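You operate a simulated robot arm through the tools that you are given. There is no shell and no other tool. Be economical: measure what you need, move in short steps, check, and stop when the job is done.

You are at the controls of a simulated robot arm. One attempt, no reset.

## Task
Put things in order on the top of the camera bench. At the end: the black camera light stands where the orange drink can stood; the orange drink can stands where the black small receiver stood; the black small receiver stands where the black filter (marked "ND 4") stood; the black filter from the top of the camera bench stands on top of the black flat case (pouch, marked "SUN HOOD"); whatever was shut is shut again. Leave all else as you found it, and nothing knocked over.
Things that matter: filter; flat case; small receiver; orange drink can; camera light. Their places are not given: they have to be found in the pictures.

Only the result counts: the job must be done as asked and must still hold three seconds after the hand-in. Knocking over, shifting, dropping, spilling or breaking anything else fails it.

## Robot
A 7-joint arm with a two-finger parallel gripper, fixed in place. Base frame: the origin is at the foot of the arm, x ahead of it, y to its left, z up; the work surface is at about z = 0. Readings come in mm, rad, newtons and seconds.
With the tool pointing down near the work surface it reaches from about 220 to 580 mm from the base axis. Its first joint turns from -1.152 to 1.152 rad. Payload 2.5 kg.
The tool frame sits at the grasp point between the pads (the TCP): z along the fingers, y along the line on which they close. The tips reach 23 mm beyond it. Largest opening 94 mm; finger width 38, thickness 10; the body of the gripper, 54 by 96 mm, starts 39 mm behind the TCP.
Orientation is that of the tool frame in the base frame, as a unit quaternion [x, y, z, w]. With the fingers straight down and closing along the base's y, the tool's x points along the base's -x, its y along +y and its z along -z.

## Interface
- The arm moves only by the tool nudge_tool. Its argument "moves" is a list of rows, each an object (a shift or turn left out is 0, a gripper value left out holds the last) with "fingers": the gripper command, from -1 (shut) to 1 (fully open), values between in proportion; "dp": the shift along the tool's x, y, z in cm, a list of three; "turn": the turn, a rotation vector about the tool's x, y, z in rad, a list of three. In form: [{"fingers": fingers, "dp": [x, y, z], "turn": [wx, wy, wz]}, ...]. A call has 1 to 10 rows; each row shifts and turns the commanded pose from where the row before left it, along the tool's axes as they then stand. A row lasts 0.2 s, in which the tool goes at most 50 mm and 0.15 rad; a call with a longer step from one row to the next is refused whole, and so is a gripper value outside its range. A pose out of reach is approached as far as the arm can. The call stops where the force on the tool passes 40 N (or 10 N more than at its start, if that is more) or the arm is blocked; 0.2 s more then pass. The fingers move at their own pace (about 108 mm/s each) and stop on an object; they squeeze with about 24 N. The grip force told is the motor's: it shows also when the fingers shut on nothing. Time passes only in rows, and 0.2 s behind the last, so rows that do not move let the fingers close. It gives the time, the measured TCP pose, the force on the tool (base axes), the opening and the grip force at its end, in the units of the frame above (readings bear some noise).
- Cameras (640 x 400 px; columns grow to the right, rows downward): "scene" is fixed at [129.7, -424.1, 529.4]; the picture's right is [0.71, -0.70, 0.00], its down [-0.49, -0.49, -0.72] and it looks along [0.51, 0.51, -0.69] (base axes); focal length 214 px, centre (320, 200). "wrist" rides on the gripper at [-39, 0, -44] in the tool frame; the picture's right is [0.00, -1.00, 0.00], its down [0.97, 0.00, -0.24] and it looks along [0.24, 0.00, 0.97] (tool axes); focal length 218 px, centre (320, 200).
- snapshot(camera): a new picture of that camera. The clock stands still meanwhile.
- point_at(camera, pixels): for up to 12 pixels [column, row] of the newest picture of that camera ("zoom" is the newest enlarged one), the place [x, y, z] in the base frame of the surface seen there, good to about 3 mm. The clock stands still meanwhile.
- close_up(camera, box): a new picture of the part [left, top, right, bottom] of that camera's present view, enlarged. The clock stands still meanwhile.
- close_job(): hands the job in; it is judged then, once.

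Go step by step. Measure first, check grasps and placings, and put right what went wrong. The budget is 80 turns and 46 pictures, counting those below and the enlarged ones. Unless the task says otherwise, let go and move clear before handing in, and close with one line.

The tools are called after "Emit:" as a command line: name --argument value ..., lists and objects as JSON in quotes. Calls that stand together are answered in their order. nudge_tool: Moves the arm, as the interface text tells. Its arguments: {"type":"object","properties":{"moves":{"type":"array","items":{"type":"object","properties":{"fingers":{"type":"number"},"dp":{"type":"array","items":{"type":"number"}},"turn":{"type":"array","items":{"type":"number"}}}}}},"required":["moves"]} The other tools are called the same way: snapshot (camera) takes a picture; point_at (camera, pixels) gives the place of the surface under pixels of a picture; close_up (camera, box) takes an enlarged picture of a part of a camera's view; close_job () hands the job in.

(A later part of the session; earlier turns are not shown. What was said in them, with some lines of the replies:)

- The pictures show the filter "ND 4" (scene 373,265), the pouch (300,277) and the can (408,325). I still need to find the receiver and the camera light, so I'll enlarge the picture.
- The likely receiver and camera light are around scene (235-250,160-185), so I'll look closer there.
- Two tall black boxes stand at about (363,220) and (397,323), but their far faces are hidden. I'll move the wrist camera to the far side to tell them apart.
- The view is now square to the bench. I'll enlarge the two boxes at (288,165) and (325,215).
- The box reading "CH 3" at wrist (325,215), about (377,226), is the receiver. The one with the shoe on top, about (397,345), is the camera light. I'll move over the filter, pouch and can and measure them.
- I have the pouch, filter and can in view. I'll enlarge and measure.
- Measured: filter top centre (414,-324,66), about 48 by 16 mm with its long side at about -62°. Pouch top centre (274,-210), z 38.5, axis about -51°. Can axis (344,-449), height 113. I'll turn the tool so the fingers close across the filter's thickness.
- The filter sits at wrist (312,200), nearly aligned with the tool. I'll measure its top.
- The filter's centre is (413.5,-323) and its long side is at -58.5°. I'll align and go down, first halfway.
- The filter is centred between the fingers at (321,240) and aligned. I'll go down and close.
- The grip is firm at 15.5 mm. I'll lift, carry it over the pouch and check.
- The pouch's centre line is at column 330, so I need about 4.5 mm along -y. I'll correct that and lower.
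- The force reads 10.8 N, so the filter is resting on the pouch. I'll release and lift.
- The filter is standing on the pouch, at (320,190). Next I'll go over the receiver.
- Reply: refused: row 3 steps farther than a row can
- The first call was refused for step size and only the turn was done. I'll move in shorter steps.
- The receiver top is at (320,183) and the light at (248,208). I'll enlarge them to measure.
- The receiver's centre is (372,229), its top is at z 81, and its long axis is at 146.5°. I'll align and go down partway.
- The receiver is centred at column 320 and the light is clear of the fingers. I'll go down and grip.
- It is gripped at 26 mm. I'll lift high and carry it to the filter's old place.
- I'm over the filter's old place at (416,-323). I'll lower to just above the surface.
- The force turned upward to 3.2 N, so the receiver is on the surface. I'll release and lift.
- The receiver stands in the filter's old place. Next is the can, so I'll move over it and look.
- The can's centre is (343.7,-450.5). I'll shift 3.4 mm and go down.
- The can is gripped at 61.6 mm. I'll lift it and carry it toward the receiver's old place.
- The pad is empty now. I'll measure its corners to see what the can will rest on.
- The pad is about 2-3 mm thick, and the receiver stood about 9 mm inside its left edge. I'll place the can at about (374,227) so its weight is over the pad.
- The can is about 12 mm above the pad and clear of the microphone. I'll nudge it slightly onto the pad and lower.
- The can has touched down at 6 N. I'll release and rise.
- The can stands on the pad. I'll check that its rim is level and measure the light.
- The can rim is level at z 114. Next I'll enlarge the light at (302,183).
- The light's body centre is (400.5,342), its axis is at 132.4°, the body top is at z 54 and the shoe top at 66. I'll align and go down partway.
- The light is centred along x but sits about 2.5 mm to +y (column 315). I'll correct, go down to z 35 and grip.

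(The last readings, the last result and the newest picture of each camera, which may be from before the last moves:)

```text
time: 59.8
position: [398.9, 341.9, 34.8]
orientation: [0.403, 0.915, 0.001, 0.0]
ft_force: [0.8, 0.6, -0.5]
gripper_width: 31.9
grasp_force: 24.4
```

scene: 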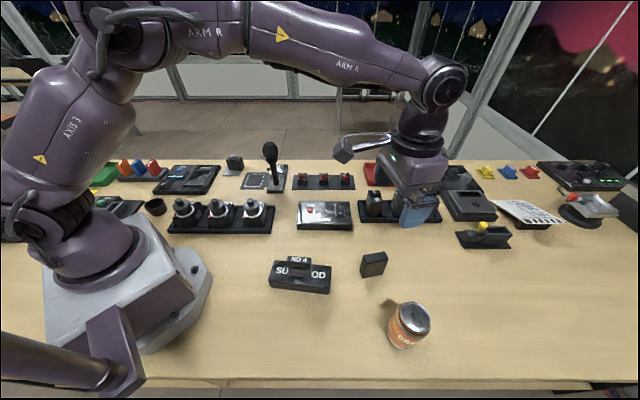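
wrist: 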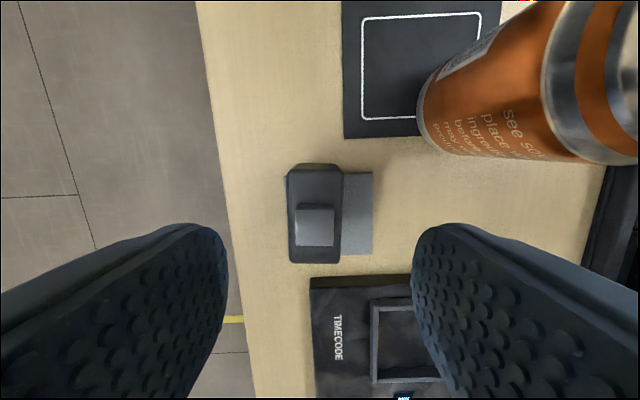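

The light is gripped at 31.9 mm. I'll lift it and carry it to the can's old place.

Emit:
nudge_tool --moves '[{"dp": [0, 0, -2]}, {"dp": [0, 0, -4]}, {"dp": [0, 0, -4.7]}, {"dp": [0, 0, -4.7]}, {"dp": [0, 0, -4.7]}, {"dp": [0, 0, -4.7]}, {"dp": [0, 0, -4.2]}, {"dp": [0, 0, 0]}]'

Emit:
nudge_tool --moves '[{"dp": [-3.216, -3.383, 0]}, {"dp": [-3.216, -3.383, 0]}, {"dp": [-3.216, -3.383, 0]}, {"dp": [-3.216, -3.383, 0]}, {"dp": [-3.216, -3.383, 0]}, {"dp": [-3.216, -3.383, 0]}, {"dp": [-3.216, -3.383, 0]}, {"dp": [-3.216, -3.383, 0]}, {"dp": [-3.216, -3.383, 0]}, {"dp": [-3.216, -3.383, 0]}]'

Emit:
nudge_tool --moves '[{"dp": [-3.216, -3.383, 0.8]}, {"dp": [-3.216, -3.383, 0.8]}, {"dp": [-3.216, -3.383, 0.8]}, {"dp": [-3.216, -3.383, 0.8]}, {"dp": [-3.216, -3.383, 0.8]}, {"dp": [-3.216, -3.383, 0.8]}, {"dp": [-3.216, -3.383, 0.8]}, {"dp": [0, 0, 0]}]'

```text
time: 61.6
position: [398.0, 346.1, 327.9]
orientation: [0.403, 0.915, 0.0, 0.0]
ft_force: [0.2, 0.4, -0.8]
gripper_width: 31.9
grasp_force: 24.0
```

```text
time: 63.8
position: [368.5, -122.8, 327.8]
orientation: [0.403, 0.915, 0.001, 0.001]
ft_force: [0.1, 0.7, -0.9]
gripper_width: 31.9
grasp_force: 24.1
```

```text
time: 65.6
position: [345.9, -448.9, 269.7]
orientation: [0.403, 0.915, 0.002, -0.001]
ft_force: [0.7, 0.1, -1.2]
gripper_width: 31.7
grasp_force: 24.4
```

I'm over the can's old place. I'll lower to about 8 mm above the surface.

Emit:
nudge_tool --moves '[{"dp": [0, -0.2, 4.7]}, {"dp": [0, 0, 4.7]}, {"dp": [0, 0, 4.7]}, {"dp": [0, 0, 4.5]}, {"dp": [0, 0, 3]}, {"dp": [0, 0, 1.4]}, {"dp": [0, 0, 0]}]'

Emit:
nudge_tool --moves '[{"dp": [0, 0, 0.2]}, {"dp": [0, 0, 0.2]}, {"dp": [0, 0, 0.1]}, {"dp": [0, 0, 0]}]'

```text
time: 67.2
position: [345.4, -450.7, 39.0]
orientation: [0.403, 0.915, 0.001, 0.0]
ft_force: [-0.6, -0.3, -2.2]
gripper_width: 31.7
grasp_force: 23.8
```

```text
time: 68.2
position: [347.6, -451.0, 35.2]
orientation: [0.403, 0.915, 0.001, 0.0]
ft_force: [0.2, 0.2, -1.3]
gripper_width: 31.9
grasp_force: 24.0
```

Emit:
nudge_tool --moves '[{"dp": [0, 0, 0.1]}, {"dp": [0, 0, 0.1]}, {"dp": [0, 0, 0]}]'

```text
time: 69.0
position: [346.7, -450.6, 34.2]
orientation: [0.403, 0.915, 0.0, 0.0]
ft_force: [0.1, 0.1, -1.1]
gripper_width: 31.7
grasp_force: 24.0
```

Emit:
nudge_tool --moves '[{"dp": [0, 0, 0.1]}, {"dp": [0, 0, 0]}]'

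```text
time: 69.6
position: [345.5, -449.4, 31.3]
orientation: [0.403, 0.915, 0.0, 0.0]
ft_force: [-0.2, 0.1, -1.5]
gripper_width: 31.6
grasp_force: 24.3
```

Emit:
nudge_tool --moves '[{"dp": [0, 0, 0.1]}, {"dp": [0, 0, 0]}]'

```text
time: 70.2
position: [346.3, -450.9, 31.9]
orientation: [0.403, 0.915, 0.0, 0.002]
ft_force: [0.3, 0.9, 3.7]
gripper_width: 31.9
grasp_force: 24.0
```

The light has touched down at 3.7 N. I'll release, rise and check.

Emit:
nudge_tool --moves '[{"fingers": -0.2}, {"fingers": 0.1}, {"fingers": 0.1}, {"dp": [0, 0, -2]}, {"dp": [0, 0, -4.5]}, {"dp": [0, 0, -4.5]}, {"dp": [0, 0, -4.5]}, {"dp": [0, 0, -4.5]}, {"dp": [4, 0, -2], "fingers": 1}, {"dp": [4, 0, 0]}]'

Emit:
snapshot --camera "scene"

Emit:
snapshot --camera "wrist"

```text
time: 72.4
position: [289.7, -392.4, 252.1]
orientation: [0.403, 0.915, 0.0, 0.0]
ft_force: [0.6, 0.0, -0.5]
gripper_width: 94.2
grasp_force: 0.0
```

```text
12 pictures are left
```

scene: 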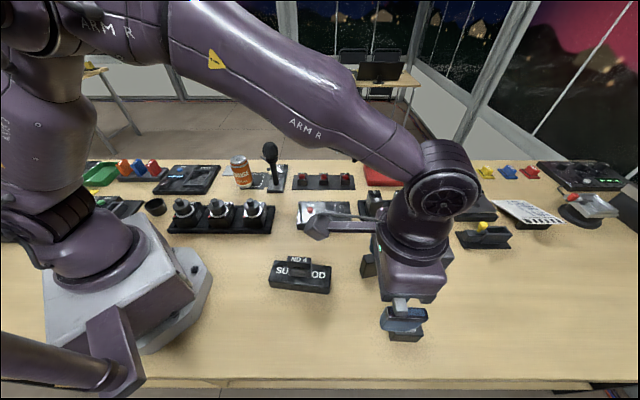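

```text
11 pictures are left
```

wrist: 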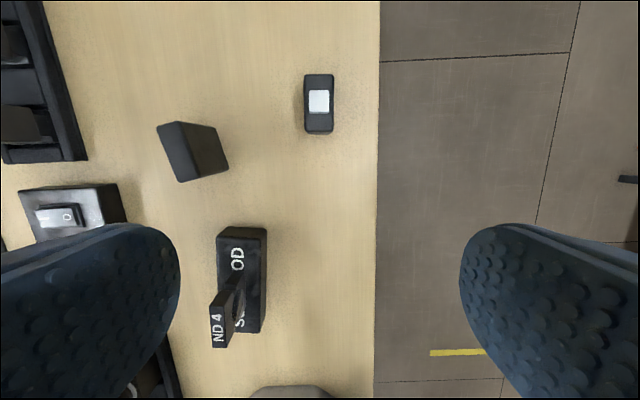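

Everything is standing where it should. I'll do a last check of positions and move the arm up and clear.

Emit:
point_at --camera "wrist" --pixels '[[319, 102], [319, 125], [185, 150], [215, 330]]'

Emit:
nudge_tool --moves '[{"dp": [0, 0, -4.5]}, {"dp": [0, 0, -4.5]}, {"dp": [0, 4.5, 0]}, {"dp": [0, 4.5, 0]}, {"dp": [0, 4.5, 0]}, {"dp": [0, 4.5, 0]}, {"dp": [0, 0, 0]}]'

Emit:
snapshot --camera "scene"

```text
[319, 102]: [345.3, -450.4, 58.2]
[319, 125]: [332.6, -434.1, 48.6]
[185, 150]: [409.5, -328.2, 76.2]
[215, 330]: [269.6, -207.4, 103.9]
```

```text
time: 74.0
position: [423.9, -269.5, 340.7]
orientation: [0.404, 0.915, 0.001, 0.0]
ft_force: [0.1, -0.2, -0.5]
gripper_width: 93.9
grasp_force: 0.0
```

```text
10 pictures are left
```

scene: 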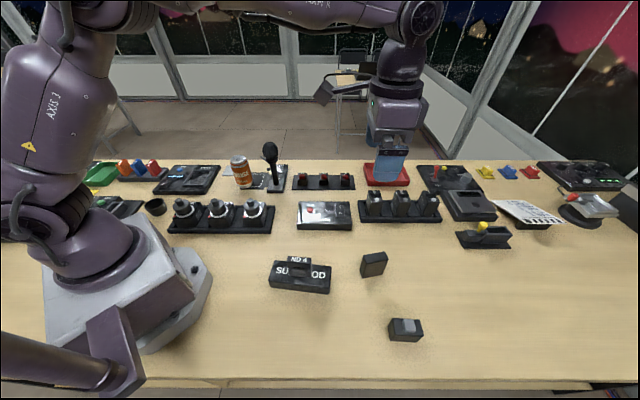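

The light is at (345,-450), the receiver at (414,-323), the can on the pad, and the filter on the pouch. All are upright and the arm is clear, so I'm handing in.

Emit:
close_job

```text
The job is handed in.
```

The job is handed in: the camera light, can and receiver each stand in their new places, and the filter stands on the pouch. All were upright in the last picture, and I opened nothing, so there was nothing to shut.
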